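You operate a simulated robot arm through the tools that you are given. There is no shell and no other tool.

You run a simulated two-armed robot. Do the job below in one go: nothing can be reset, and whatever is moved stays where it is left.

## Task
Suck the stain out of the beige carpet tile with the spot cleaner.
Fine: stand the cleaner nozzle back where it was and switch the cleaner off; leave the other tile and the extension and wall switches alone. Set down upright: cleaner nozzle. What is to be rubbed or washed off counts as gone when no trace of it is left.

The check looks at the end state, three seconds after you hand in, the way a careful person would. Anything else that was tipped, shoved, dropped, spilled or broken makes it a failure.

## Robot
Two 7-joint arms with four-finger grippers on one trunk that stands fixed in place. Base frame: the origin is at the foot of the trunk, x ahead of it, y to its left, z up. Lengths are in mm, angles in degrees, forces in N, time in s.
The left shoulder is at [40, 181, 1355], the right one opposite. With the tool pointing down near the work surface each hand reaches from about 320 to 840 mm from the base axis, measured 20 degrees to its own side. Payload 3.67 kg a hand.
The tool frame of a hand sits at the grasp point between the pads (the TCP): z along the fingers, y along the line on which they close. The tips reach 28 mm beyond it. The gripper opens to 112 mm; its body begins 73 mm behind the TCP.
Orientation is that of the tool frame in the base frame, as [roll, pitch, yaw] about the fixed x, y, z axes, in that order (R = Rz(yaw) Ry(pitch) Rx(roll)). With the fingers straight down and closing along the base's y, the tool's x points along the base's -x, its y along +y and its z along -z.

## Interface
- The arms move only by the tool apply_moves. It takes "left_increments", "right_increments" or both (then of equal length, played together; a hand with none holds still); each is a list of rows, each a list of 6 numbers: the shift along the base's x, y, z in mm, then the turn, a rotation vector about the base's x, y, z in degrees. In form: [[x, y, z, ax, ay, az], ...]. A call has 1 to 20 rows; each row is the pose to reach, as a shift and turn from the pose commanded when the call began. "left_jaw" and "right_jaw" are, for a hand that has rows, the finger opening in mm, from 0 to 112, set as the call begins (left out, the last holds). A row lasts 0.2 s, in which the tool goes at most 50 mm and 8.6 degrees; a call with a longer step from one row to the next is refused whole, and so is a gripper value outside its range. A pose out of reach is approached as far as the arm can. The call stops where the force on the tool passes 70 N (or 10 N more than at its start, if that is more) or the arm is blocked; 0.2 s more then pass. Each finger travels about 72.4 mm/s and halts on what it meets, pressing with about 24 N; the grip force reading is that of the motor and also rises with nothing between the fingers. The clock runs only during rows and for 0.2 s after the last one: add rows that repeat a pose to give the fingers time. It gives the time, the measured TCP pose, the force on the tool (base axes), the opening and the grip force at its end, in the units of the frame above (readings bear some noise), with the torque about the TCP (base axes, N m) and any sound that the robot's microphone picked up.
- Cameras (640 x 400 px; columns grow to the right, rows downward): "scene" is now at [102.9, 42.1, 1610.4]; the picture's right is [0.45, -0.89, 0.00], its down [-0.30, -0.15, -0.94] and it looks along [0.84, 0.42, -0.33] (base axes); focal length 315 px, centre (320, 200). "left" rides on the left gripper at [60, 18, -104] in its tool frame; the picture's right is [-0.29, 0.96, 0.00], its down [-0.80, -0.24, -0.55] and it looks along [-0.53, -0.16, 0.83] (tool axes); focal length 234 px, centre (320, 200). "right" rides on the right gripper at [60, -18, -104] in its tool frame; the picture's right is [0.29, 0.96, 0.00], its down [-0.80, 0.24, -0.55] and it looks along [-0.53, 0.16, 0.83] (tool axes); focal length 234 px, centre (320, 200). There is no depth. A picture from a camera that has moved, and an enlarged one, comes with that camera's place and axes in the base frame and with its lens.
- get_image(camera): a new picture of that camera. It takes no simulated time.
- raise_lower(by): moves the trunk up (or, below 0, down) by that many mm; the arms and the scene camera ride with it, the base frame stays. It gives what a move gives, with no picture.
- aim_head(pan, tilt): turns the head with the scene camera to pan (to the left, within 86 degrees either way) and tilt (down, from -29 to 69), counted from straight ahead of the robot. It gives what a move gives.
- zoom(camera, box): a new picture of the part [left, top, right, bottom] of that camera's present view, enlarged. It takes no simulated time.
- sign_off(): hands the job in; it is judged then, once.

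Places have to be worked out from the pictures, the camera data and where the tool is seen. Open the grippers and draw the arms clear of the work before you hand the job in, unless the task says otherwise.

The tools are called after ">>>" as a command line: name --argument value ..., lists and objects as JSON in quotes. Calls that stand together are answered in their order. apply_moves: Moves the arms, as the interface text tells. Its arguments: {"type":"object","properties":{"left_increments":{"type":"array"},"left_jaw":{"type":"number"},"right_increments":{"type":"array"},"right_jaw":{"type":"number"}},"required":[]} The other tools are called the same way: raise_lower (by) moves the trunk up or down; aim_head (pan, tilt) turns the head that bears the scene camera; get_image (camera) takes a picture; zoom (camera, box) takes an enlarged picture of a part of a camera's view; sign_off () hands the job in.

At the start:

```text
time: 0.0
left_eef_pos: [348.3, 367.4, 1502.3]
left_tool_rot: [179.9, 0.1, -179.9]
left_wrist_force: [0.6, -0.5, -1.0]
left_ft_torque: [-0.01, -0.05, -0.01]
left_finger_gap: 112.1
left_grip_force: 0.0
right_eef_pos: [350.0, 30.4, 1502.3]
right_tool_rot: [-180.0, 0.0, 180.0]
right_wrist_force: [1.3, -1.0, 0.3]
right_ft_torque: [0.05, 0.02, 0.03]
right_finger_gap: 111.8
right_grip_force: 0.1
trunk travel left (down, up): [-475.0, 39.0]
head pan, tilt (commanded): [26.7, 19.3]
```

scene: 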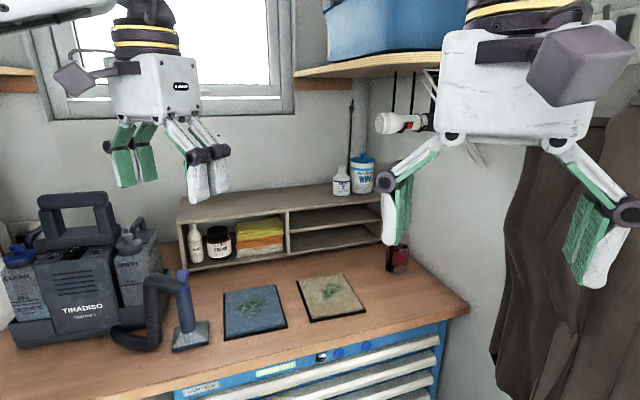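
right: 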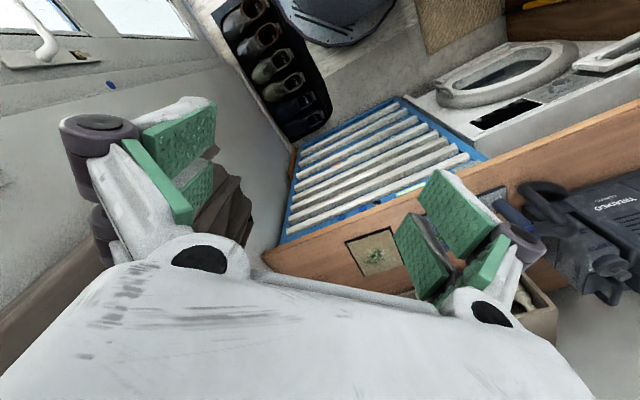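
left: 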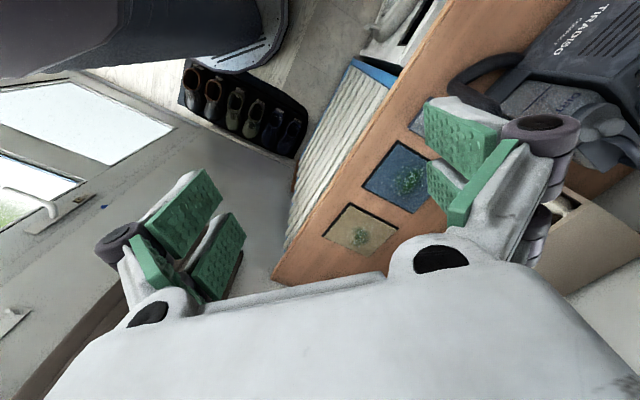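

The arms partly block the view, so I will zoom in on the cleaner, the nozzle and the tiles to see the layout and where the switches are.

>>> zoom --camera "scene" --box '[0, 180, 220, 370]'

>>> zoom --camera "scene" --box '[140, 240, 400, 400]'

>>> zoom --camera "scene" --box '[280, 60, 480, 280]'

```text
2.11 times, centred on (110, 275) of scene
camera zoom: at [102.9, 42.1, 1610.4], right [0.45, -0.89, 0.0], down [-0.3, -0.15, -0.94], along [0.84, 0.42, -0.33], focal length 663 px, centre (762, 42)
```

zoom: 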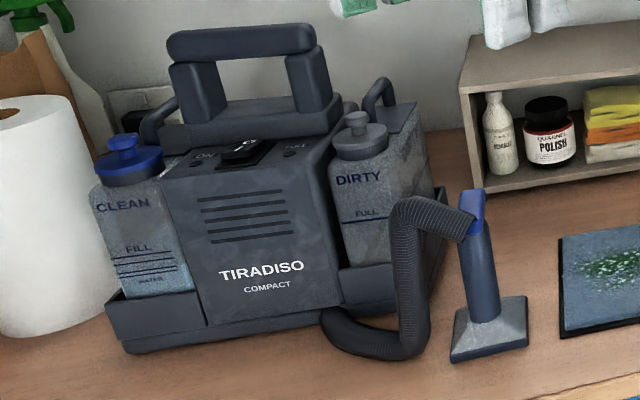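

```text
2.46 times, centred on (270, 320) of scene
camera zoom: at [102.9, 42.1, 1610.4], right [0.45, -0.89, 0.0], down [-0.3, -0.15, -0.94], along [0.84, 0.42, -0.33], focal length 775 px, centre (443, -95)
```

zoom: 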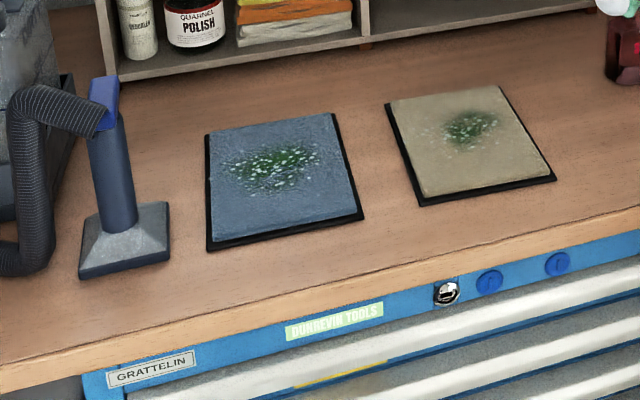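

```text
1.82 times, centred on (380, 170) of scene
camera zoom: at [102.9, 42.1, 1610.4], right [0.45, -0.89, 0.0], down [-0.3, -0.15, -0.94], along [0.84, 0.42, -0.33], focal length 572 px, centre (211, 254)
```

zoom: 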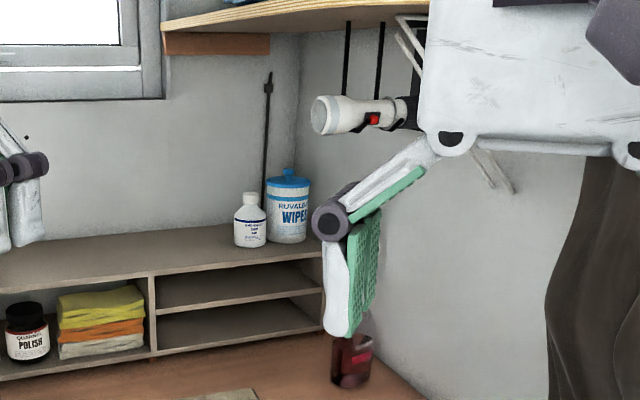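

The cleaner, with a rocker switch on its top, stands to the left, and the nozzle stands on the bench beside it; I put the bench near z≈1000. I will aim the head for a more direct view and zoom in on the switch and nozzle.

>>> aim_head --pan 45 --tilt 35

>>> get_image --camera "scene"

```text
time: 0.8
left_eef_pos: [349.3, 367.5, 1503.8]
left_tool_rot: [-180.0, 0.1, -179.9]
left_wrist_force: [-0.6, -0.4, 0.1]
left_ft_torque: [-0.01, 0.0, 0.0]
left_finger_gap: 111.8
left_grip_force: 0.2
right_eef_pos: [350.7, 29.9, 1503.7]
right_tool_rot: [179.9, 0.0, 179.9]
right_wrist_force: [0.3, 0.5, -0.6]
right_ft_torque: [0.02, 0.02, -0.01]
right_finger_gap: 112.0
right_grip_force: 0.1
trunk travel left (down, up): [-475.0, 39.0]
head pan, tilt (commanded): [45.0, 35.0]
```

```text
taken
camera scene: at [81.9, 62.4, 1585.5], right [0.71, -0.71, 0.0], down [-0.41, -0.41, -0.82], along [0.58, 0.58, -0.57], focal length 315 px, centre (320, 200)
```

scene: 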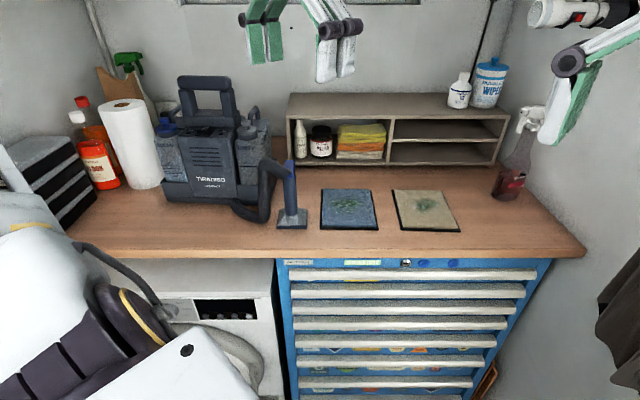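

This view shows the bench running across at about 45° to the base axes. I will zoom in on the cleaner top, the nozzle and the tiles.

>>> zoom --camera "scene" --box '[140, 60, 320, 240]'

>>> zoom --camera "scene" --box '[260, 150, 480, 260]'

>>> zoom --camera "scene" --box '[180, 110, 270, 160]'

>>> zoom --camera "scene" --box '[0, 40, 180, 240]'

```text
2.22 times, centred on (230, 150) of scene
camera zoom: at [81.9, 62.4, 1585.5], right [0.71, -0.71, 0.0], down [-0.41, -0.41, -0.82], along [0.58, 0.58, -0.57], focal length 700 px, centre (520, 311)
```

zoom: 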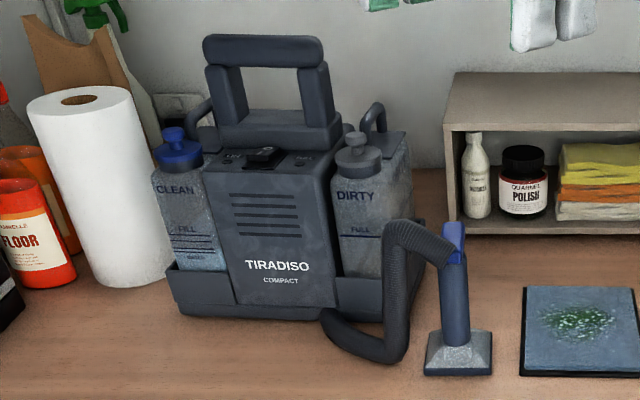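

```text
2.91 times, centred on (370, 205) of scene
camera zoom: at [81.9, 62.4, 1585.5], right [0.71, -0.71, 0.0], down [-0.41, -0.41, -0.82], along [0.58, 0.58, -0.57], focal length 916 px, centre (174, 186)
```

zoom: 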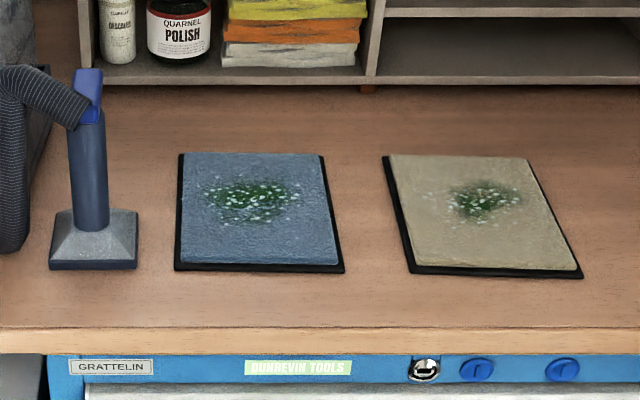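

```text
7.11 times, centred on (225, 135) of scene
camera zoom: at [81.9, 62.4, 1585.5], right [0.71, -0.71, 0.0], down [-0.41, -0.41, -0.82], along [0.58, 0.58, -0.57], focal length 2238 px, centre (996, 662)
```

zoom: 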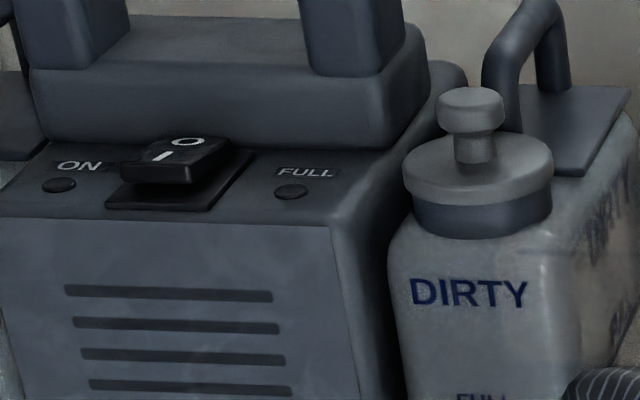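

```text
2.00 times, centred on (90, 140) of scene
camera zoom: at [81.9, 62.4, 1585.5], right [0.71, -0.71, 0.0], down [-0.41, -0.41, -0.82], along [0.58, 0.58, -0.57], focal length 630 px, centre (780, 320)
```

zoom: 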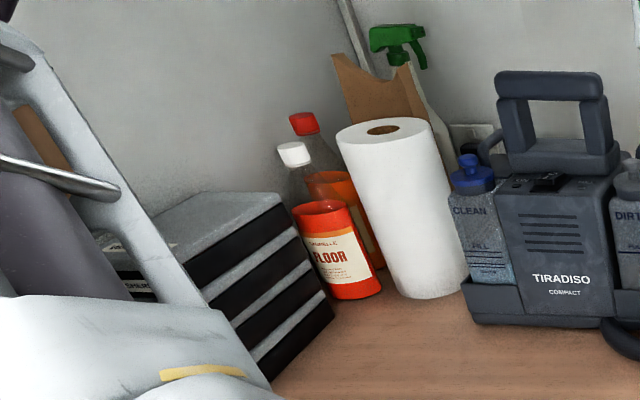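

The rocker has "I" at the front and "O" at the back. Its I side is raised, so the cleaner is off now. To fix the bench height I need a baseline, so I will lower the trunk 150 mm (hands stay well above the bench), which should also help the reach, then take the same view again.

>>> raise_lower --by -150

>>> get_image --camera "scene"

>>> zoom --camera "scene" --box '[260, 110, 480, 230]'

>>> zoom --camera "scene" --box '[130, 20, 320, 200]'

```text
time: 2.6
left_eef_pos: [348.5, 368.0, 1351.5]
left_tool_rot: [179.9, 0.0, -179.8]
left_wrist_force: [-0.1, 0.5, 0.1]
left_ft_torque: [0.03, 0.03, -0.05]
left_finger_gap: 112.1
left_grip_force: 0.0
right_eef_pos: [349.5, 30.1, 1352.8]
right_tool_rot: [179.9, 0.0, 179.9]
right_wrist_force: [0.2, 0.0, -0.6]
right_ft_torque: [0.01, -0.01, 0.01]
right_finger_gap: 112.1
right_grip_force: 0.0
trunk travel left (down, up): [-325.0, 189.0]
head pan, tilt (commanded): [45.0, 35.0]
```

```text
taken
camera scene: at [81.8, 62.4, 1434.3], right [0.71, -0.71, 0.0], down [-0.41, -0.41, -0.82], along [0.58, 0.58, -0.57], focal length 315 px, centre (320, 200)
```

scene: 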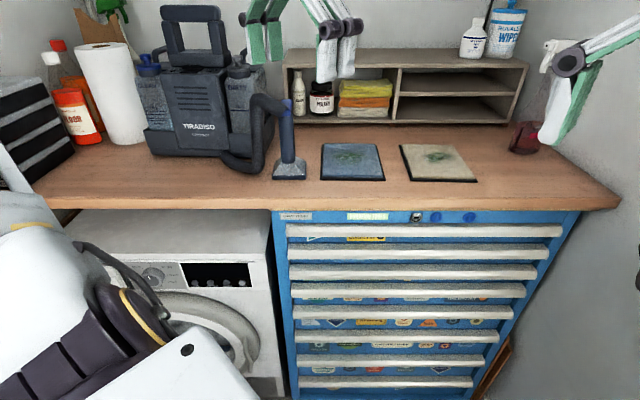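

```text
2.91 times, centred on (370, 170) of scene
camera zoom: at [81.8, 62.4, 1434.3], right [0.71, -0.71, 0.0], down [-0.41, -0.41, -0.82], along [0.58, 0.58, -0.57], focal length 916 px, centre (174, 287)
```

zoom: 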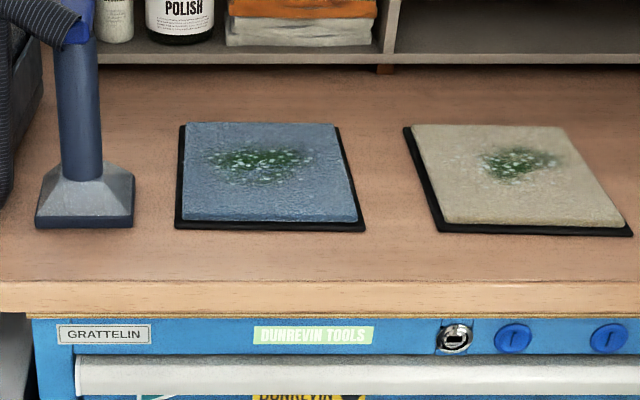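

```text
2.22 times, centred on (225, 110) of scene
camera zoom: at [81.8, 62.4, 1434.3], right [0.71, -0.71, 0.0], down [-0.41, -0.41, -0.82], along [0.58, 0.58, -0.57], focal length 700 px, centre (531, 400)
```

zoom: 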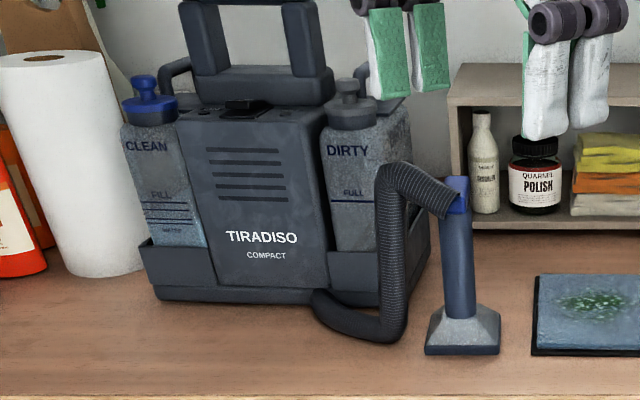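

Comparing the two heights puts the bench top at z≈1044. The nozzle stands at about x=510, y=595 and is about 180 mm tall, with the beige tile to its right. I will zoom in on the nozzle head and hose joint before choosing a grasp.

>>> zoom --camera "scene" --box '[235, 80, 325, 190]'

>>> zoom --camera "scene" --box '[160, 30, 250, 80]'

>>> get_image --camera "left"

>>> get_image --camera "right"

```text
3.64 times, centred on (280, 135) of scene
camera zoom: at [81.8, 62.4, 1434.3], right [0.71, -0.71, 0.0], down [-0.41, -0.41, -0.82], along [0.58, 0.58, -0.57], focal length 1145 px, centre (466, 436)
```

zoom: 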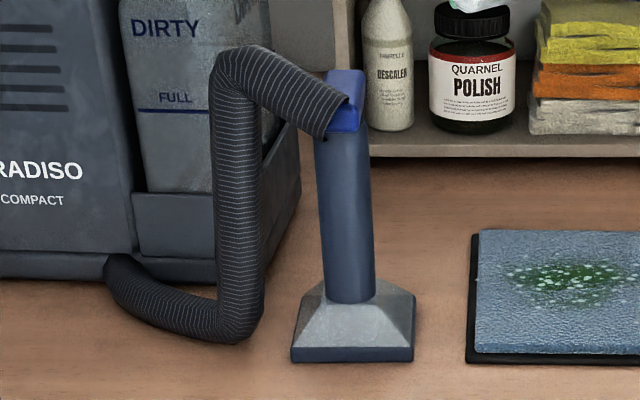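

```text
7.11 times, centred on (205, 55) of scene
camera zoom: at [81.8, 62.4, 1434.3], right [0.71, -0.71, 0.0], down [-0.41, -0.41, -0.82], along [0.58, 0.58, -0.57], focal length 2238 px, centre (1138, 1231)
```

zoom: 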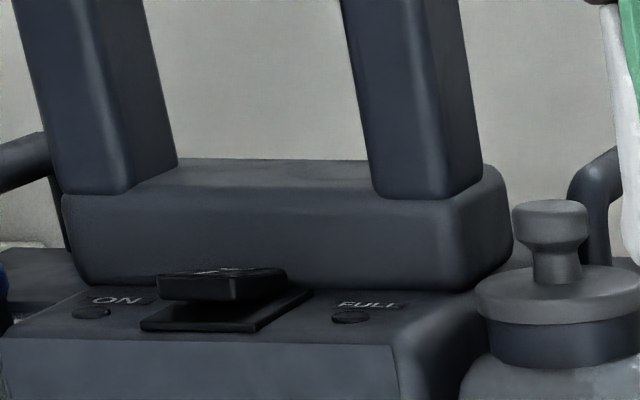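

```text
taken
camera left: at [288.3, 385.8, 1457.0], right [0.29, 0.96, 0.0], down [0.8, -0.24, 0.56], along [0.53, -0.16, -0.83], focal length 234 px, centre (320, 200)
```

left: 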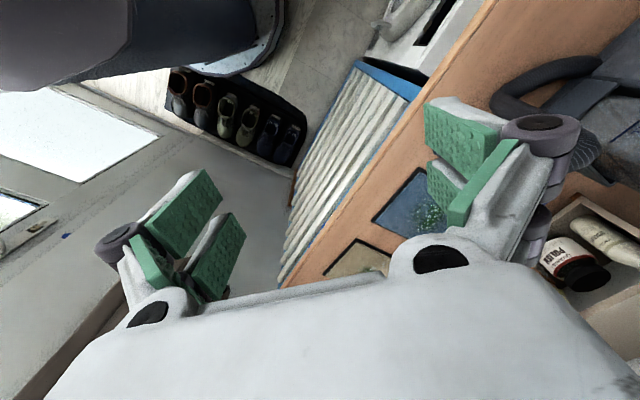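

```text
taken
camera right: at [289.7, 13.4, 1455.5], right [-0.29, 0.96, 0.0], down [0.8, 0.24, 0.55], along [0.53, 0.16, -0.83], focal length 234 px, centre (320, 200)
```

right: 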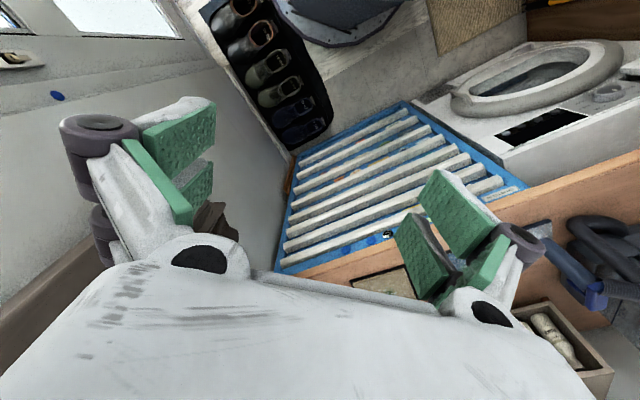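

The hose runs close along the nozzle's left side, and there is a blue part at the top of the stem. I will zoom the right-hand camera on it for a second view.

>>> zoom --camera "right" --box '[500, 180, 640, 320]'

>>> zoom --camera "left" --box '[440, 40, 640, 240]'

```text
2.86 times, centred on (570, 250) of right
camera zoom: at [289.7, 13.4, 1455.5], right [-0.29, 0.96, 0.0], down [0.8, 0.24, 0.55], along [0.53, 0.16, -0.83], focal length 669 px, centre (-394, 57)
```

zoom: 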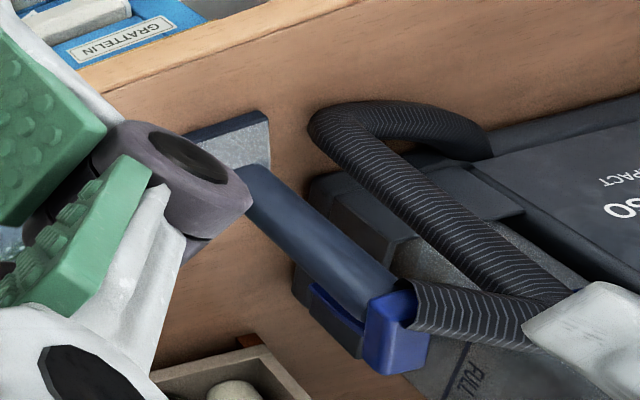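

```text
2.00 times, centred on (540, 140) of left
camera zoom: at [288.3, 385.8, 1457.0], right [0.29, 0.96, 0.0], down [0.8, -0.24, 0.56], along [0.53, -0.16, -0.83], focal length 468 px, centre (-120, 320)
```

zoom: 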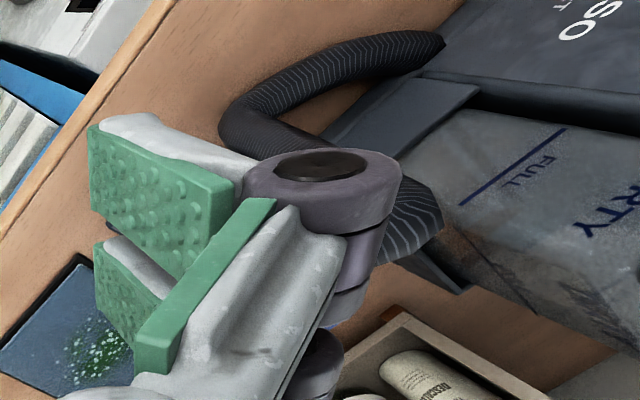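

The right camera shows a blue block at the top of the stem with the hose joined on its left. The front and right of the stem are free. I'll now bring the left hand, turned 45° to square up with the bench, above and in front of the cleaner so its camera can look at the rocker switch.

>>> apply_moves --left_increments '[[0, 0, 10, 0, 0, 0], [0, 30, 25, 0, 0, 5], [-5, 75, 45, 0, 0, 12], [-10, 120, 45, 0, 0, 19], [-15, 165, 45, 0, 0, 26], [-20, 210, 45, 0, 0, 33], [-25, 250, 45, 0, 0, 39], [-30, 290, 45, 0, 0, 45], [-35, 323, 45, 0, 0, 45], [-35, 323, 45, 0, 0, 45]]'

>>> get_image --camera "left"

>>> get_image --camera "scene"

```text
time: 4.8
left_eef_pos: [310.0, 689.9, 1396.1]
left_tool_rot: [-180.0, 0.1, -135.0]
left_wrist_force: [0.1, -0.6, 0.4]
left_ft_torque: [0.01, -0.01, -0.01]
left_finger_gap: 111.9
left_grip_force: 0.1
right_eef_pos: [349.7, 29.8, 1352.4]
right_tool_rot: [179.9, 0.0, 180.0]
right_wrist_force: [0.5, -0.5, -0.6]
right_ft_torque: [0.01, 0.01, -0.01]
right_finger_gap: 112.0
right_grip_force: 0.1
trunk travel left (down, up): [-325.0, 189.0]
head pan, tilt (commanded): [45.0, 35.0]
```

```text
taken
camera left: at [254.8, 660.1, 1501.4], right [-0.48, 0.88, 0.0], down [0.73, 0.4, 0.56], along [0.49, 0.26, -0.83], focal length 234 px, centre (320, 200)
```

left: 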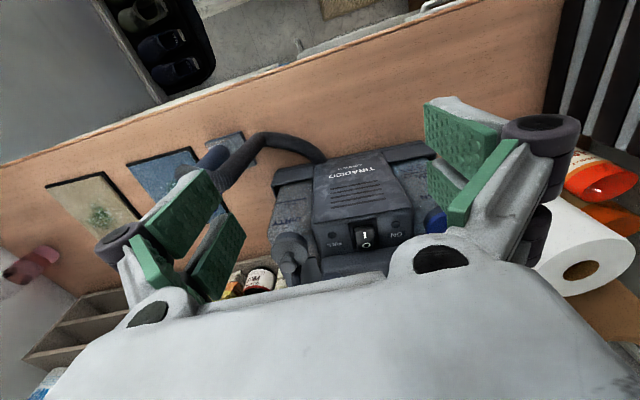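

```text
taken
camera scene: at [81.9, 61.9, 1434.3], right [0.71, -0.71, 0.0], down [-0.41, -0.41, -0.82], along [0.58, 0.58, -0.57], focal length 315 px, centre (320, 200)
```

scene: 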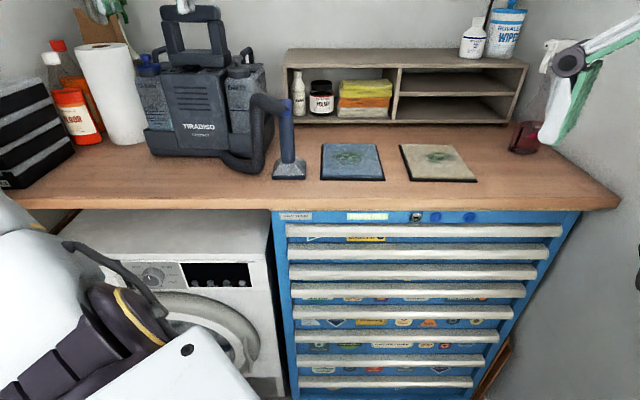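

The hand camera now sees the cleaner's top and the rocker. I'll zoom in on it and on the nozzle.

>>> zoom --camera "left" --box '[310, 190, 430, 265]'

>>> zoom --camera "left" --box '[180, 110, 320, 210]'

```text
5.33 times, centred on (370, 228) of left
camera zoom: at [254.8, 660.1, 1501.4], right [-0.48, 0.88, 0.0], down [0.73, 0.4, 0.56], along [0.49, 0.26, -0.83], focal length 1249 px, centre (53, 53)
```

zoom: 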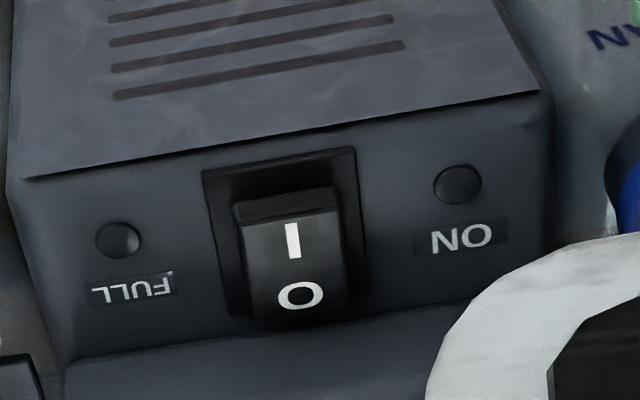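

```text
4.00 times, centred on (250, 160) of left
camera zoom: at [254.8, 660.1, 1501.4], right [-0.48, 0.88, 0.0], down [0.73, 0.4, 0.56], along [0.49, 0.26, -0.83], focal length 937 px, centre (600, 360)
```

zoom: 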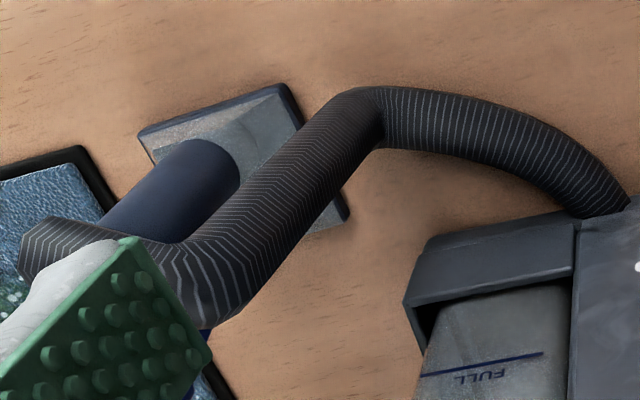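

From two cameras the rocker is at about U≈-283 across the bench, V 848–892 deep, with its plate at z≈1264. "I" is the near end, and the handle block begins about 10 mm behind the "O" end. I'll close the left fingers and tilt the tool 60° toward the bench, staging it in front of and above the switch, then check the fingertip geometry.

>>> apply_moves --left_increments '[[5, 8, 0, 5.3, -5.3, 0], [12, 17, 0, 10.6, -10.6, 0], [20, 28, 0, 15.9, -15.9, 0], [27, 38, 0, 21.2, -21.2, 0], [35, 49, -5, 26.5, -26.5, 0], [42, 59, -12, 31.8, -31.8, 0], [49, 68, -20, 37.1, -37.1, 0], [55, 77, -26, 42.4, -42.4, 0], [55, 77, -26, 42.4, -42.4, 0]]' --left_jaw 0

>>> get_image --camera "left"

>>> aim_head --pan 63 --tilt 15

>>> get_image --camera "scene"

```text
time: 6.8
left_eef_pos: [368.9, 768.7, 1370.8]
left_tool_rot: [-179.7, 60.2, -134.8]
left_wrist_force: [0.7, -0.2, -0.6]
left_ft_torque: [0.02, -0.01, -0.02]
left_finger_gap: 0.0
left_grip_force: 23.8
right_eef_pos: [348.5, 31.5, 1352.0]
right_tool_rot: [179.9, 0.0, -180.0]
right_wrist_force: [1.0, 0.3, 0.4]
right_ft_torque: [-0.03, -0.01, 0.01]
right_finger_gap: 111.9
right_grip_force: 0.1
trunk travel left (down, up): [-325.0, 189.0]
head pan, tilt (commanded): [45.0, 35.0]
```

```text
taken
camera left: at [270.7, 696.1, 1371.6], right [-0.58, 0.78, 0.25], down [0.11, -0.23, 0.97], along [0.81, 0.59, 0.05], focal length 234 px, centre (320, 200)
```

left: 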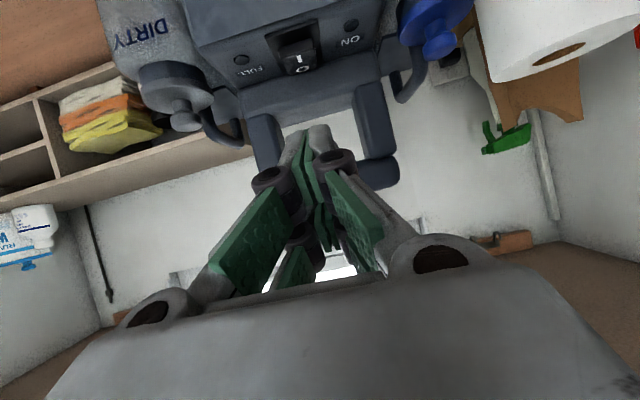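

```text
time: 7.6
left_eef_pos: [369.6, 768.5, 1371.3]
left_tool_rot: [-179.8, 60.0, -134.7]
left_wrist_force: [-0.1, 0.3, -0.8]
left_ft_torque: [0.04, 0.01, -0.01]
left_finger_gap: 0.1
left_grip_force: 24.4
right_eef_pos: [349.8, 29.8, 1353.4]
right_tool_rot: [-179.9, 0.0, 180.0]
right_wrist_force: [-0.6, 0.8, 0.2]
right_ft_torque: [0.01, 0.0, -0.01]
right_finger_gap: 111.9
right_grip_force: 0.0
trunk travel left (down, up): [-325.0, 189.0]
head pan, tilt (commanded): [63.0, 15.0]
```

```text
taken
camera scene: at [61.9, 83.4, 1466.2], right [0.89, -0.45, 0.0], down [-0.12, -0.23, -0.97], along [0.44, 0.86, -0.26], focal length 315 px, centre (320, 200)
```

scene: 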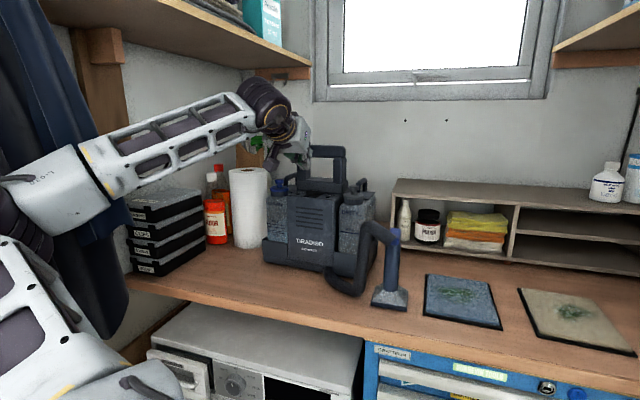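

The scene view now shows the left arm with the tool tilted in front of the cleaner's handle. I'll zoom in there and on the hand camera to measure the fingertips against the rocker.

>>> zoom --camera "scene" --box '[220, 80, 400, 220]'

>>> zoom --camera "left" --box '[180, 0, 460, 200]'

```text
2.86 times, centred on (310, 150) of scene
camera zoom: at [61.9, 83.4, 1466.2], right [0.89, -0.45, 0.0], down [-0.12, -0.23, -0.97], along [0.44, 0.86, -0.26], focal length 899 px, centre (349, 343)
```

zoom: 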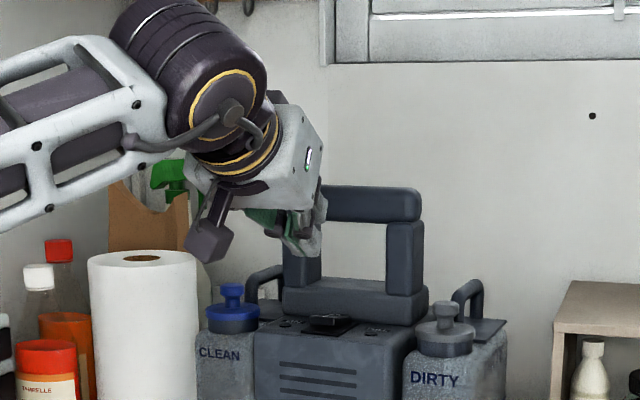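

```text
2.00 times, centred on (320, 100) of left
camera zoom: at [270.5, 696.3, 1371.7], right [-0.58, 0.78, 0.25], down [0.11, -0.23, 0.97], along [0.81, 0.59, 0.04], focal length 468 px, centre (320, 400)
```

zoom: 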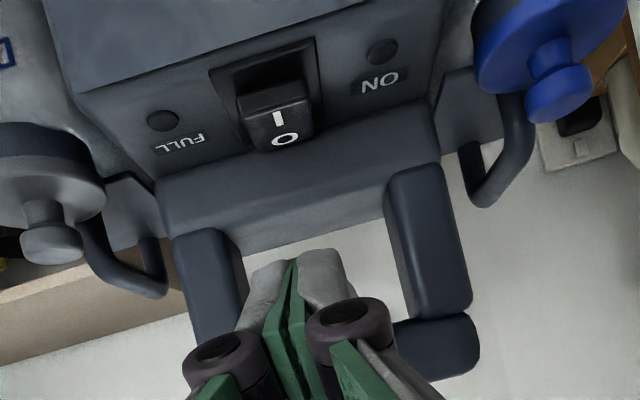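

The closed fingertips are about 28 mm wide and the lower pair's outer edge sits about 26 mm off the tool axis, so the contact point is about 11 mm forward of and 36 mm below the TCP. I'll come down to just above the rocker's "I" end and check the alignment.

>>> apply_moves --left_increments '[[12, 14, -10, 0, 0, 0], [25, 27.6, -28, 0, 0, 0], [25, 27.6, -43, 0, 0, 0], [25, 27.6, -43, 0, 0, 0]]'

>>> zoom --camera "left" --box '[180, 0, 460, 200]'

>>> zoom --camera "scene" --box '[255, 130, 355, 210]'

```text
time: 8.6
left_eef_pos: [391.7, 794.6, 1330.1]
left_tool_rot: [-179.9, 60.0, -134.8]
left_wrist_force: [0.6, -0.2, 0.7]
left_ft_torque: [0.01, 0.01, 0.01]
left_finger_gap: 0.2
left_grip_force: 23.6
right_eef_pos: [349.6, 30.4, 1352.8]
right_tool_rot: [-179.8, 0.0, -179.9]
right_wrist_force: [-0.3, 0.8, 0.4]
right_ft_torque: [0.04, 0.05, 0.0]
right_finger_gap: 112.2
right_grip_force: 0.1
trunk travel left (down, up): [-325.0, 189.0]
head pan, tilt (commanded): [63.0, 15.0]
```

```text
2.00 times, centred on (320, 100) of left
camera zoom: at [294.0, 723.1, 1330.2], right [-0.58, 0.78, 0.25], down [0.11, -0.23, 0.97], along [0.81, 0.59, 0.04], focal length 468 px, centre (320, 400)
```

zoom: 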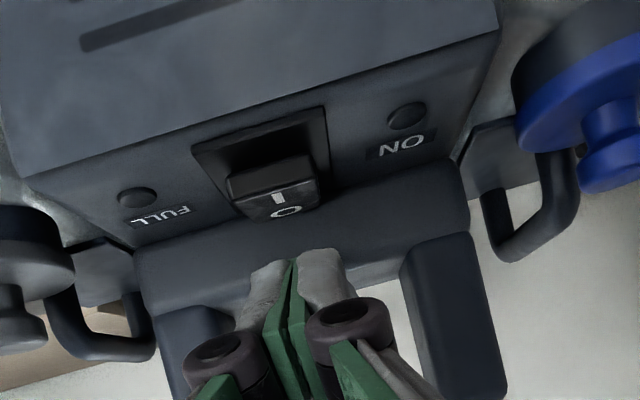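

```text
5.00 times, centred on (305, 170) of scene
camera zoom: at [62.2, 83.6, 1466.3], right [0.89, -0.45, 0.0], down [-0.12, -0.23, -0.97], along [0.44, 0.86, -0.26], focal length 1574 px, centre (395, 350)
```

zoom: 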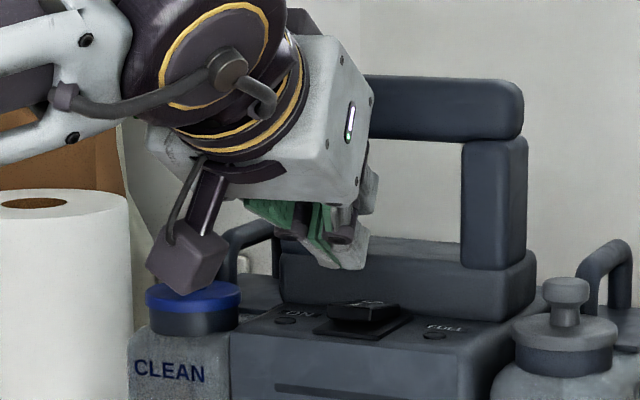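

The fingertips line up with the rocker across (U≈-285 for both). I'll shift 5 mm deeper and press the "I" end down in small steps, listening for a click or motor.

>>> apply_moves --left_increments '[[4, 4, 0, 0, 0, 0], [4, 4, -10, 0, 0, 0], [4, 4, -16, 0, 0, 0], [4, 4, -20, 0, 0, 0], [4, 4, -24, 0, 0, 0]]'

>>> zoom --camera "left" --box '[180, 0, 460, 200]'

```text
time: 9.8
left_eef_pos: [398.8, 800.4, 1303.8]
left_tool_rot: [-179.7, 60.1, -134.6]
left_wrist_force: [-0.1, -0.7, 2.5]
left_ft_torque: [0.0, -0.06, -0.01]
left_finger_gap: 0.0
left_grip_force: 23.8
right_eef_pos: [349.5, 29.9, 1352.1]
right_tool_rot: [180.0, 0.0, -179.9]
right_wrist_force: [-0.3, -0.2, 0.4]
right_ft_torque: [0.02, 0.01, -0.03]
right_finger_gap: 111.9
right_grip_force: 0.1
trunk travel left (down, up): [-325.0, 189.0]
head pan, tilt (commanded): [63.0, 15.0]
```

```text
2.00 times, centred on (320, 100) of left
camera zoom: at [299.1, 728.5, 1304.7], right [-0.58, 0.78, 0.25], down [0.11, -0.23, 0.97], along [0.81, 0.59, 0.05], focal length 468 px, centre (320, 400)
```

zoom: 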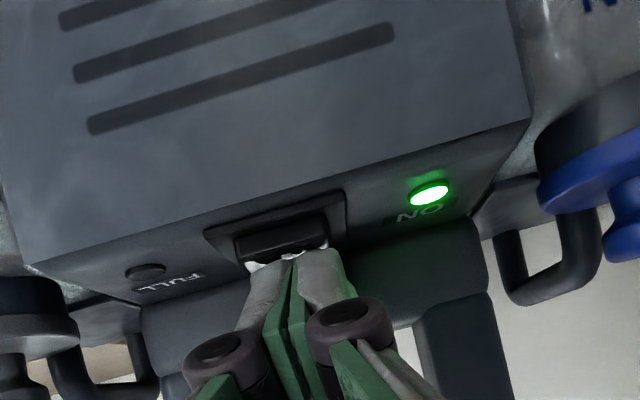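

The ON lamp is lit green and there is only about 2.5 N on the tool. I'll lift off the rocker and check that it stays on.

>>> apply_moves --left_increments '[[0, 0, 15, 0, 0, 0], [-10, -10, 40, 0, 0, 0], [-30, -30, 70, 0, 0, 0], [-30, -30, 70, 0, 0, 0]]'

>>> zoom --camera "left" --box '[180, 0, 460, 200]'

>>> zoom --camera "scene" --box '[255, 130, 415, 310]'

```text
time: 10.8
left_eef_pos: [369.3, 769.3, 1373.7]
left_tool_rot: [-179.8, 59.9, -134.8]
left_wrist_force: [0.3, 0.5, 0.3]
left_ft_torque: [0.02, -0.01, 0.01]
left_finger_gap: 0.1
left_grip_force: 23.6
right_eef_pos: [351.0, 31.1, 1352.0]
right_tool_rot: [-179.9, 0.0, 180.0]
right_wrist_force: [0.4, 0.0, 0.2]
right_ft_torque: [0.01, 0.03, -0.03]
right_finger_gap: 111.7
right_grip_force: 0.2
trunk travel left (down, up): [-325.0, 189.0]
head pan, tilt (commanded): [63.0, 15.0]
```

```text
2.00 times, centred on (320, 100) of left
camera zoom: at [270.2, 698.0, 1374.3], right [-0.58, 0.78, 0.25], down [0.11, -0.23, 0.97], along [0.81, 0.59, 0.04], focal length 468 px, centre (320, 400)
```

zoom: 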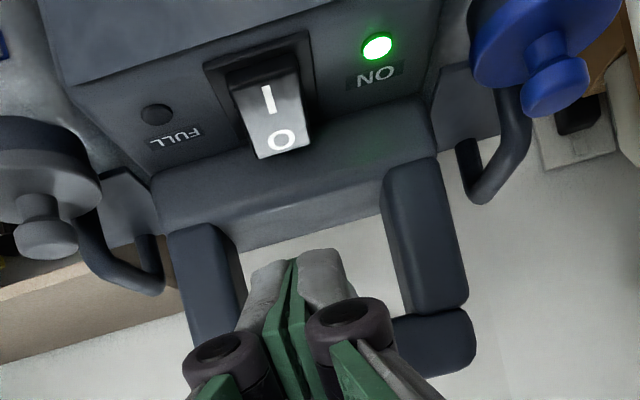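

```text
2.22 times, centred on (335, 220) of scene
camera zoom: at [62.8, 84.4, 1466.2], right [0.89, -0.45, 0.0], down [-0.12, -0.23, -0.97], along [0.44, 0.86, -0.26], focal length 700 px, centre (287, 156)
```

zoom: 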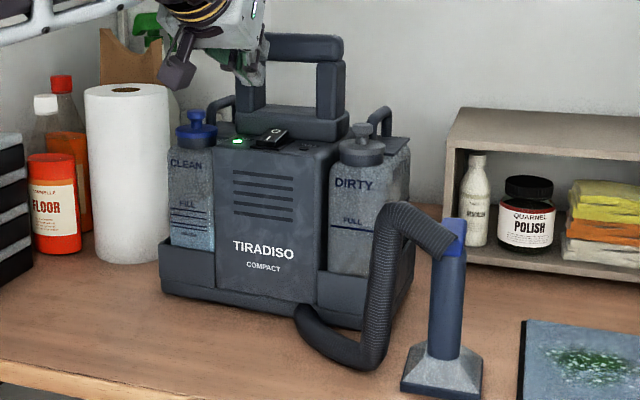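

The cleaner is on: the lamp is lit and the rocker's "I" side stays down. Next I'll pull the hand back, bring it in front of the nozzle (about U≈-58, V≈778) with fingers opened to 64 mm, and look with the hand camera.

>>> apply_moves --left_increments '[[-29, -29, 0, 0, 0, 0], [-58, -58, 0, 0, 0, 0], [-88, -88, 0, 0, 0, 0], [-117, -117, 0, 0, 0, 0], [-94, -140, -25, 0, 0, 0], [-71, -163, -50, 0, 0, 0], [-48, -186, -75, 0, 0, 0], [-25, -209, -100, 0, 0, 0], [-2, -232, -125, 0, 0, 0], [21, -255, -150, 0, 0, 0], [44, -277, -174, 0, 0, 0], [44, -277, -174, 0, 0, 0]]' --left_jaw 64

>>> get_image --camera "left"

>>> aim_head --pan 45 --tilt 30

>>> get_image --camera "scene"

```text
time: 11.9
left_eef_pos: [257.2, 631.3, 1356.7]
left_tool_rot: [173.8, 58.1, -137.2]
left_wrist_force: [1.5, -0.1, -0.4]
left_ft_torque: [0.02, 0.0, 0.06]
left_finger_gap: 64.0
left_grip_force: 0.1
right_eef_pos: [370.0, 32.0, 1343.8]
right_tool_rot: [179.2, -2.0, -176.3]
right_wrist_force: [-1.6, 0.3, -1.1]
right_ft_torque: [-0.11, -0.12, -0.04]
right_finger_gap: 111.7
right_grip_force: 0.1
trunk travel left (down, up): [-325.0, 189.0]
head pan, tilt (commanded): [63.0, 15.0]
stopped in row 5 (left hand): the arm was blocked; the commanded pose is now the measured one
```

```text
taken
camera left: at [162.9, 554.6, 1362.4], right [-0.6, 0.74, 0.3], down [0.19, -0.23, 0.95], along [0.78, 0.63, 0.0], focal length 234 px, centre (320, 200)
```

left: 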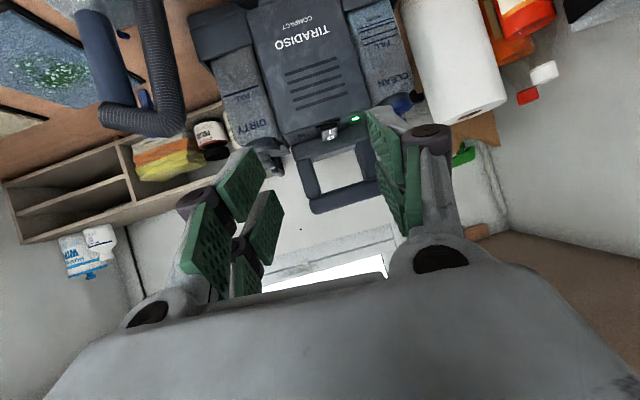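

```text
time: 12.8
left_eef_pos: [250.1, 643.2, 1355.4]
left_tool_rot: [176.2, 58.7, -134.8]
left_wrist_force: [8.6, 0.3, -1.3]
left_ft_torque: [0.07, 0.35, 0.5]
left_finger_gap: 64.1
left_grip_force: 0.0
right_eef_pos: [369.9, 42.3, 1341.5]
right_tool_rot: [179.5, -2.2, -176.2]
right_wrist_force: [0.4, 0.2, -0.4]
right_ft_torque: [-0.02, 0.01, -0.02]
right_finger_gap: 111.7
right_grip_force: 0.0
trunk travel left (down, up): [-325.0, 189.0]
head pan, tilt (commanded): [45.0, 30.0]
```

```text
taken
camera scene: at [168.0, 65.8, 1438.4], right [0.67, -0.74, -0.04], down [-0.42, -0.33, -0.85], along [0.62, 0.58, -0.53], focal length 315 px, centre (320, 200)
```

scene: 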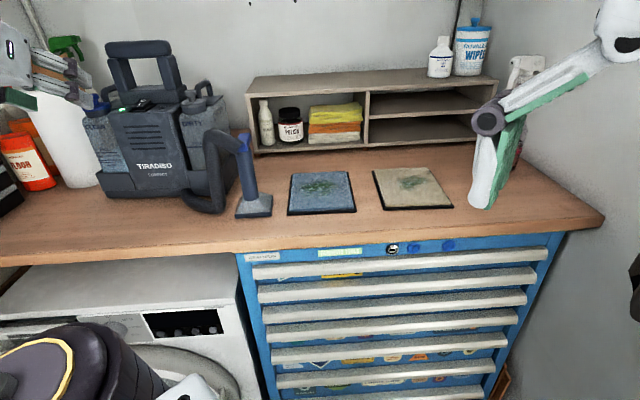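

The arm was blocked while retracting, probably folded against the robot's own body, because the head and right hand shifted too. I'll go straight back out the way it came to relieve that, then check that everything returns to normal.

>>> apply_moves --left_increments '[[15, 15, 3, 0, 0, 0], [35, 35, 6, 0, 0, 0], [60, 60, 9, 0, 0, 0], [85, 85, 12, 0, 0, 0], [85, 85, 12, 0, 0, 0]]'

>>> get_image --camera "scene"

>>> get_image --camera "right"

```text
time: 13.1
left_eef_pos: [153.0, 622.9, 1369.0]
left_tool_rot: [-177.7, 62.2, -128.2]
left_wrist_force: [-0.9, -0.6, -0.3]
left_ft_torque: [0.01, -0.04, 0.01]
left_finger_gap: 63.9
left_grip_force: 0.2
right_eef_pos: [284.5, 22.8, 1355.5]
right_tool_rot: [179.6, 1.9, -173.3]
right_wrist_force: [0.3, -2.0, 4.1]
right_ft_torque: [0.21, 0.03, 0.03]
right_finger_gap: 111.9
right_grip_force: 0.1
trunk travel left (down, up): [-325.0, 189.0]
head pan, tilt (commanded): [45.0, 30.0]
stopped in row 1 (left hand): the arm was blocked; the commanded pose is now the measured one
```

```text
taken
camera scene: at [123.5, 65.6, 1441.6], right [0.64, -0.77, -0.02], down [-0.4, -0.31, -0.86], along [0.66, 0.56, -0.5], focal length 315 px, centre (320, 200)
```

scene: 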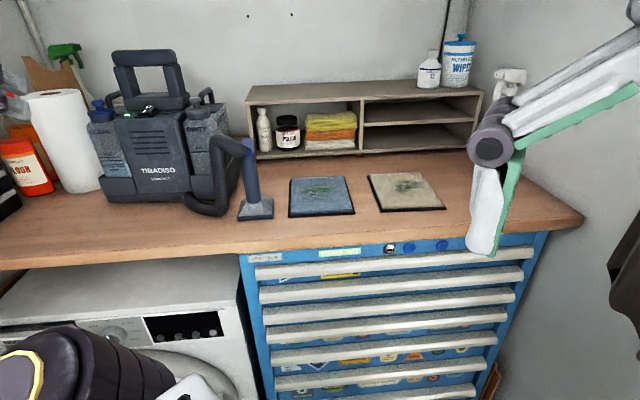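

```text
taken
camera right: at [223.3, -0.7, 1457.1], right [-0.4, 0.92, 0.0], down [0.75, 0.33, 0.58], along [0.54, 0.23, -0.81], focal length 234 px, centre (320, 200)
```

right: 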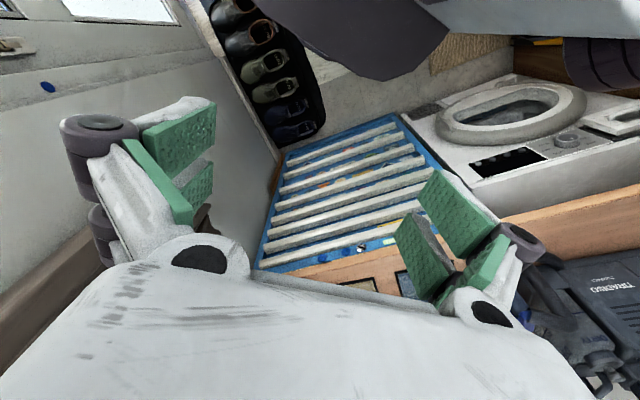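

The readings are still swinging: both hands moved without being told to. I'll hold still for a moment, let things settle, and read again.

>>> apply_moves --left_increments '[[0, 0, 0, 0, 0, 0], [0, 0, 0, 0, 0, 0], [0, 0, 0, 0, 0, 0], [0, 0, 0, 0, 0, 0], [0, 0, 0, 0, 0, 0]]'

>>> get_image --camera "scene"

>>> get_image --camera "left"

```text
time: 13.4
left_eef_pos: [54.5, 616.5, 1360.2]
left_tool_rot: [-174.1, 62.3, -118.5]
left_wrist_force: [8.6, -3.7, 2.6]
left_ft_torque: [-0.01, 0.39, 0.54]
left_finger_gap: 63.9
left_grip_force: 0.2
right_eef_pos: [257.5, 39.9, 1359.6]
right_tool_rot: [-179.2, 1.9, -165.9]
right_wrist_force: [-13.7, -0.9, 0.2]
right_ft_torque: [0.03, -1.25, 0.02]
right_finger_gap: 112.3
right_grip_force: 0.0
trunk travel left (down, up): [-325.0, 189.0]
head pan, tilt (commanded): [45.0, 30.0]
stopped in row 1 (left hand): the arm was blocked; the commanded pose is now the measured one
```

```text
taken
camera scene: at [100.2, 73.3, 1441.8], right [0.69, -0.72, 0.0], down [-0.36, -0.35, -0.86], along [0.62, 0.6, -0.51], focal length 315 px, centre (320, 200)
```

scene: 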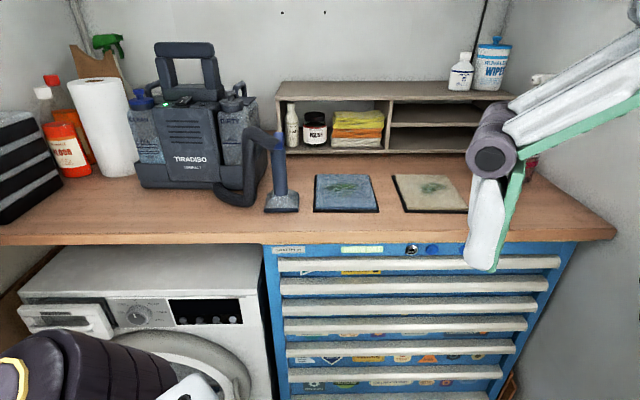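

```text
taken
camera left: at [-28.0, 526.8, 1355.6], right [-0.73, 0.65, 0.21], down [0.09, -0.21, 0.97], along [0.68, 0.73, 0.09], focal length 234 px, centre (320, 200)
```

left: 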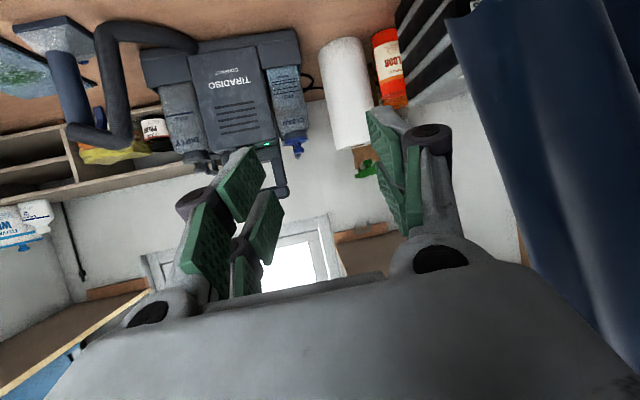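

The body is still moving, with the left hand drifting back and the yaw changing. I'll let time pass with a small head command so the motion can die out, then re-read the poses.

>>> aim_head --pan 46 --tilt 30

>>> get_image --camera "scene"

```text
time: 14.0
left_eef_pos: [87.7, 630.7, 1356.5]
left_tool_rot: [-173.4, 61.8, -118.4]
left_wrist_force: [-0.1, 0.2, -0.4]
left_ft_torque: [0.03, -0.02, 0.0]
left_finger_gap: 64.0
left_grip_force: 0.0
right_eef_pos: [288.9, 43.8, 1350.9]
right_tool_rot: [-179.6, 0.7, -168.4]
right_wrist_force: [0.6, -0.6, -0.6]
right_ft_torque: [-0.02, 0.02, -0.03]
right_finger_gap: 111.8
right_grip_force: 0.1
trunk travel left (down, up): [-325.0, 189.0]
head pan, tilt (commanded): [46.0, 30.0]
```

```text
taken
camera scene: at [110.5, 67.0, 1437.8], right [0.71, -0.7, -0.01], down [-0.37, -0.36, -0.86], along [0.6, 0.62, -0.51], focal length 315 px, centre (320, 200)
```

scene: 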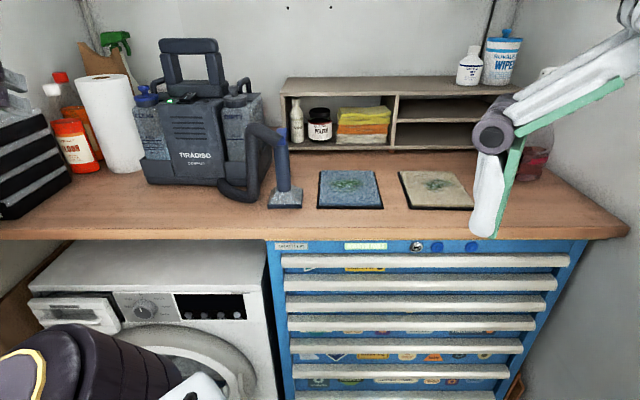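

Forces are back near zero. I'll let a little more time pass and read again to see whether it has fully settled.

>>> aim_head --pan 45 --tilt 35

>>> get_image --camera "scene"

>>> get_image --camera "left"

```text
time: 14.7
left_eef_pos: [87.3, 625.6, 1359.8]
left_tool_rot: [-173.2, 62.1, -118.2]
left_wrist_force: [0.7, -0.6, 0.2]
left_ft_torque: [0.01, -0.02, -0.01]
left_finger_gap: 63.9
left_grip_force: 0.2
right_eef_pos: [290.4, 39.5, 1351.3]
right_tool_rot: [-179.8, 0.8, -168.3]
right_wrist_force: [0.6, -0.6, 0.1]
right_ft_torque: [0.02, 0.0, 0.02]
right_finger_gap: 111.8
right_grip_force: 0.1
trunk travel left (down, up): [-325.0, 189.0]
head pan, tilt (commanded): [45.0, 35.0]
```

```text
taken
camera scene: at [110.2, 64.0, 1431.5], right [0.7, -0.71, -0.01], down [-0.43, -0.4, -0.81], along [0.57, 0.57, -0.59], focal length 315 px, centre (320, 200)
```

scene: 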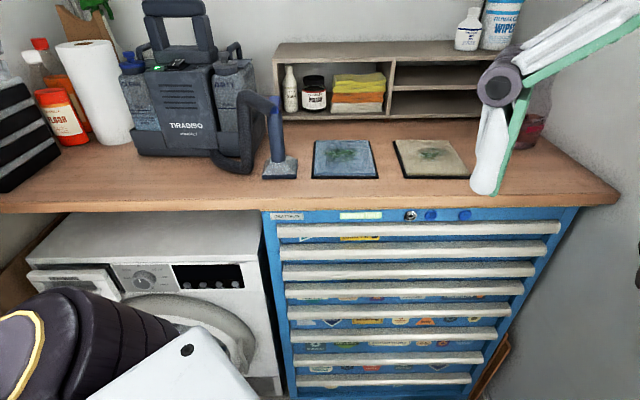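

```text
taken
camera left: at [4.5, 536.8, 1354.7], right [-0.73, 0.66, 0.2], down [0.09, -0.2, 0.98], along [0.68, 0.73, 0.09], focal length 234 px, centre (320, 200)
```

left: 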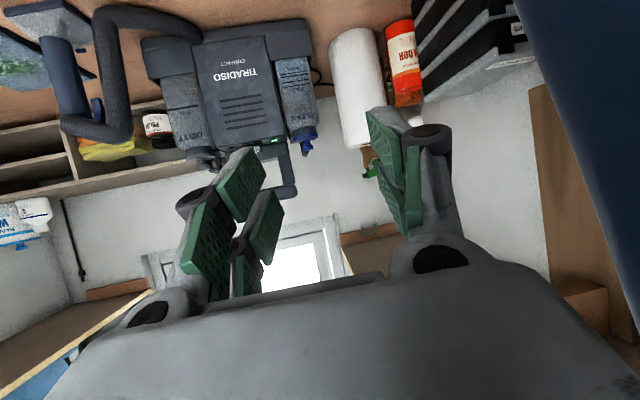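

It has settled, but the head is still about 28 mm forward of normal, so part of the left arm is probably resting on something. I'll look to the left to find what the elbow is touching before moving anything.

>>> aim_head --pan 86 --tilt 15

>>> get_image --camera "scene"

>>> aim_head --pan 86 --tilt 45

>>> get_image --camera "scene"

```text
time: 15.8
left_eef_pos: [88.4, 625.7, 1360.9]
left_tool_rot: [-173.5, 62.2, -118.4]
left_wrist_force: [0.7, -0.5, 0.7]
left_ft_torque: [0.01, 0.0, 0.0]
left_finger_gap: 63.9
left_grip_force: 0.0
right_eef_pos: [289.8, 39.8, 1352.6]
right_tool_rot: [-179.8, 0.7, -168.3]
right_wrist_force: [-0.4, -0.4, -0.8]
right_ft_torque: [-0.02, -0.01, 0.0]
right_finger_gap: 111.7
right_grip_force: 0.1
trunk travel left (down, up): [-325.0, 189.0]
head pan, tilt (commanded): [85.9, 15.0]
```

```text
taken
camera scene: at [55.8, 95.3, 1464.8], right [1.0, -0.08, -0.02], down [-0.04, -0.26, -0.96], along [0.07, 0.96, -0.26], focal length 315 px, centre (320, 200)
```

scene: 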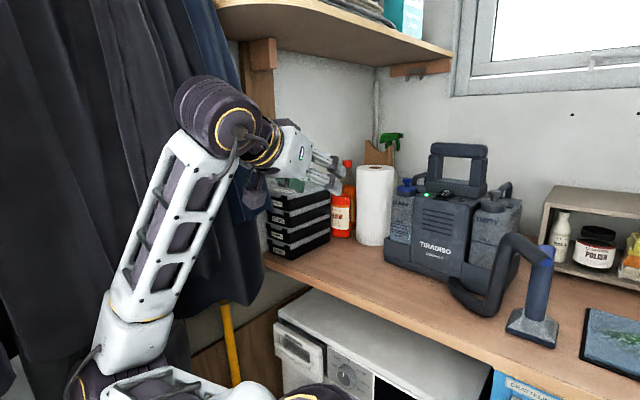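

```text
time: 16.7
left_eef_pos: [86.7, 624.9, 1359.8]
left_tool_rot: [-173.6, 62.2, -118.6]
left_wrist_force: [-0.5, 0.3, -0.2]
left_ft_torque: [-0.03, 0.01, -0.01]
left_finger_gap: 63.8
left_grip_force: 0.0
right_eef_pos: [289.0, 39.8, 1352.8]
right_tool_rot: [-179.7, 0.7, -168.3]
right_wrist_force: [-0.1, 0.9, -1.2]
right_ft_torque: [0.01, -0.03, -0.01]
right_finger_gap: 112.0
right_grip_force: 0.0
trunk travel left (down, up): [-325.0, 189.0]
head pan, tilt (commanded): [85.9, 45.0]
```

```text
taken
camera scene: at [53.9, 82.9, 1418.2], right [1.0, -0.08, -0.02], down [-0.07, -0.71, -0.7], along [0.04, 0.7, -0.71], focal length 315 px, centre (320, 200)
```

scene: 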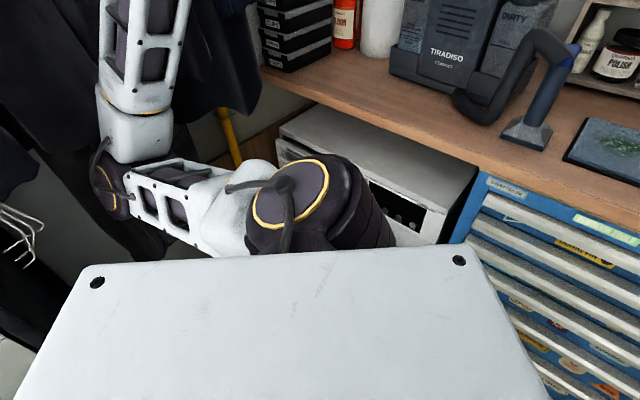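

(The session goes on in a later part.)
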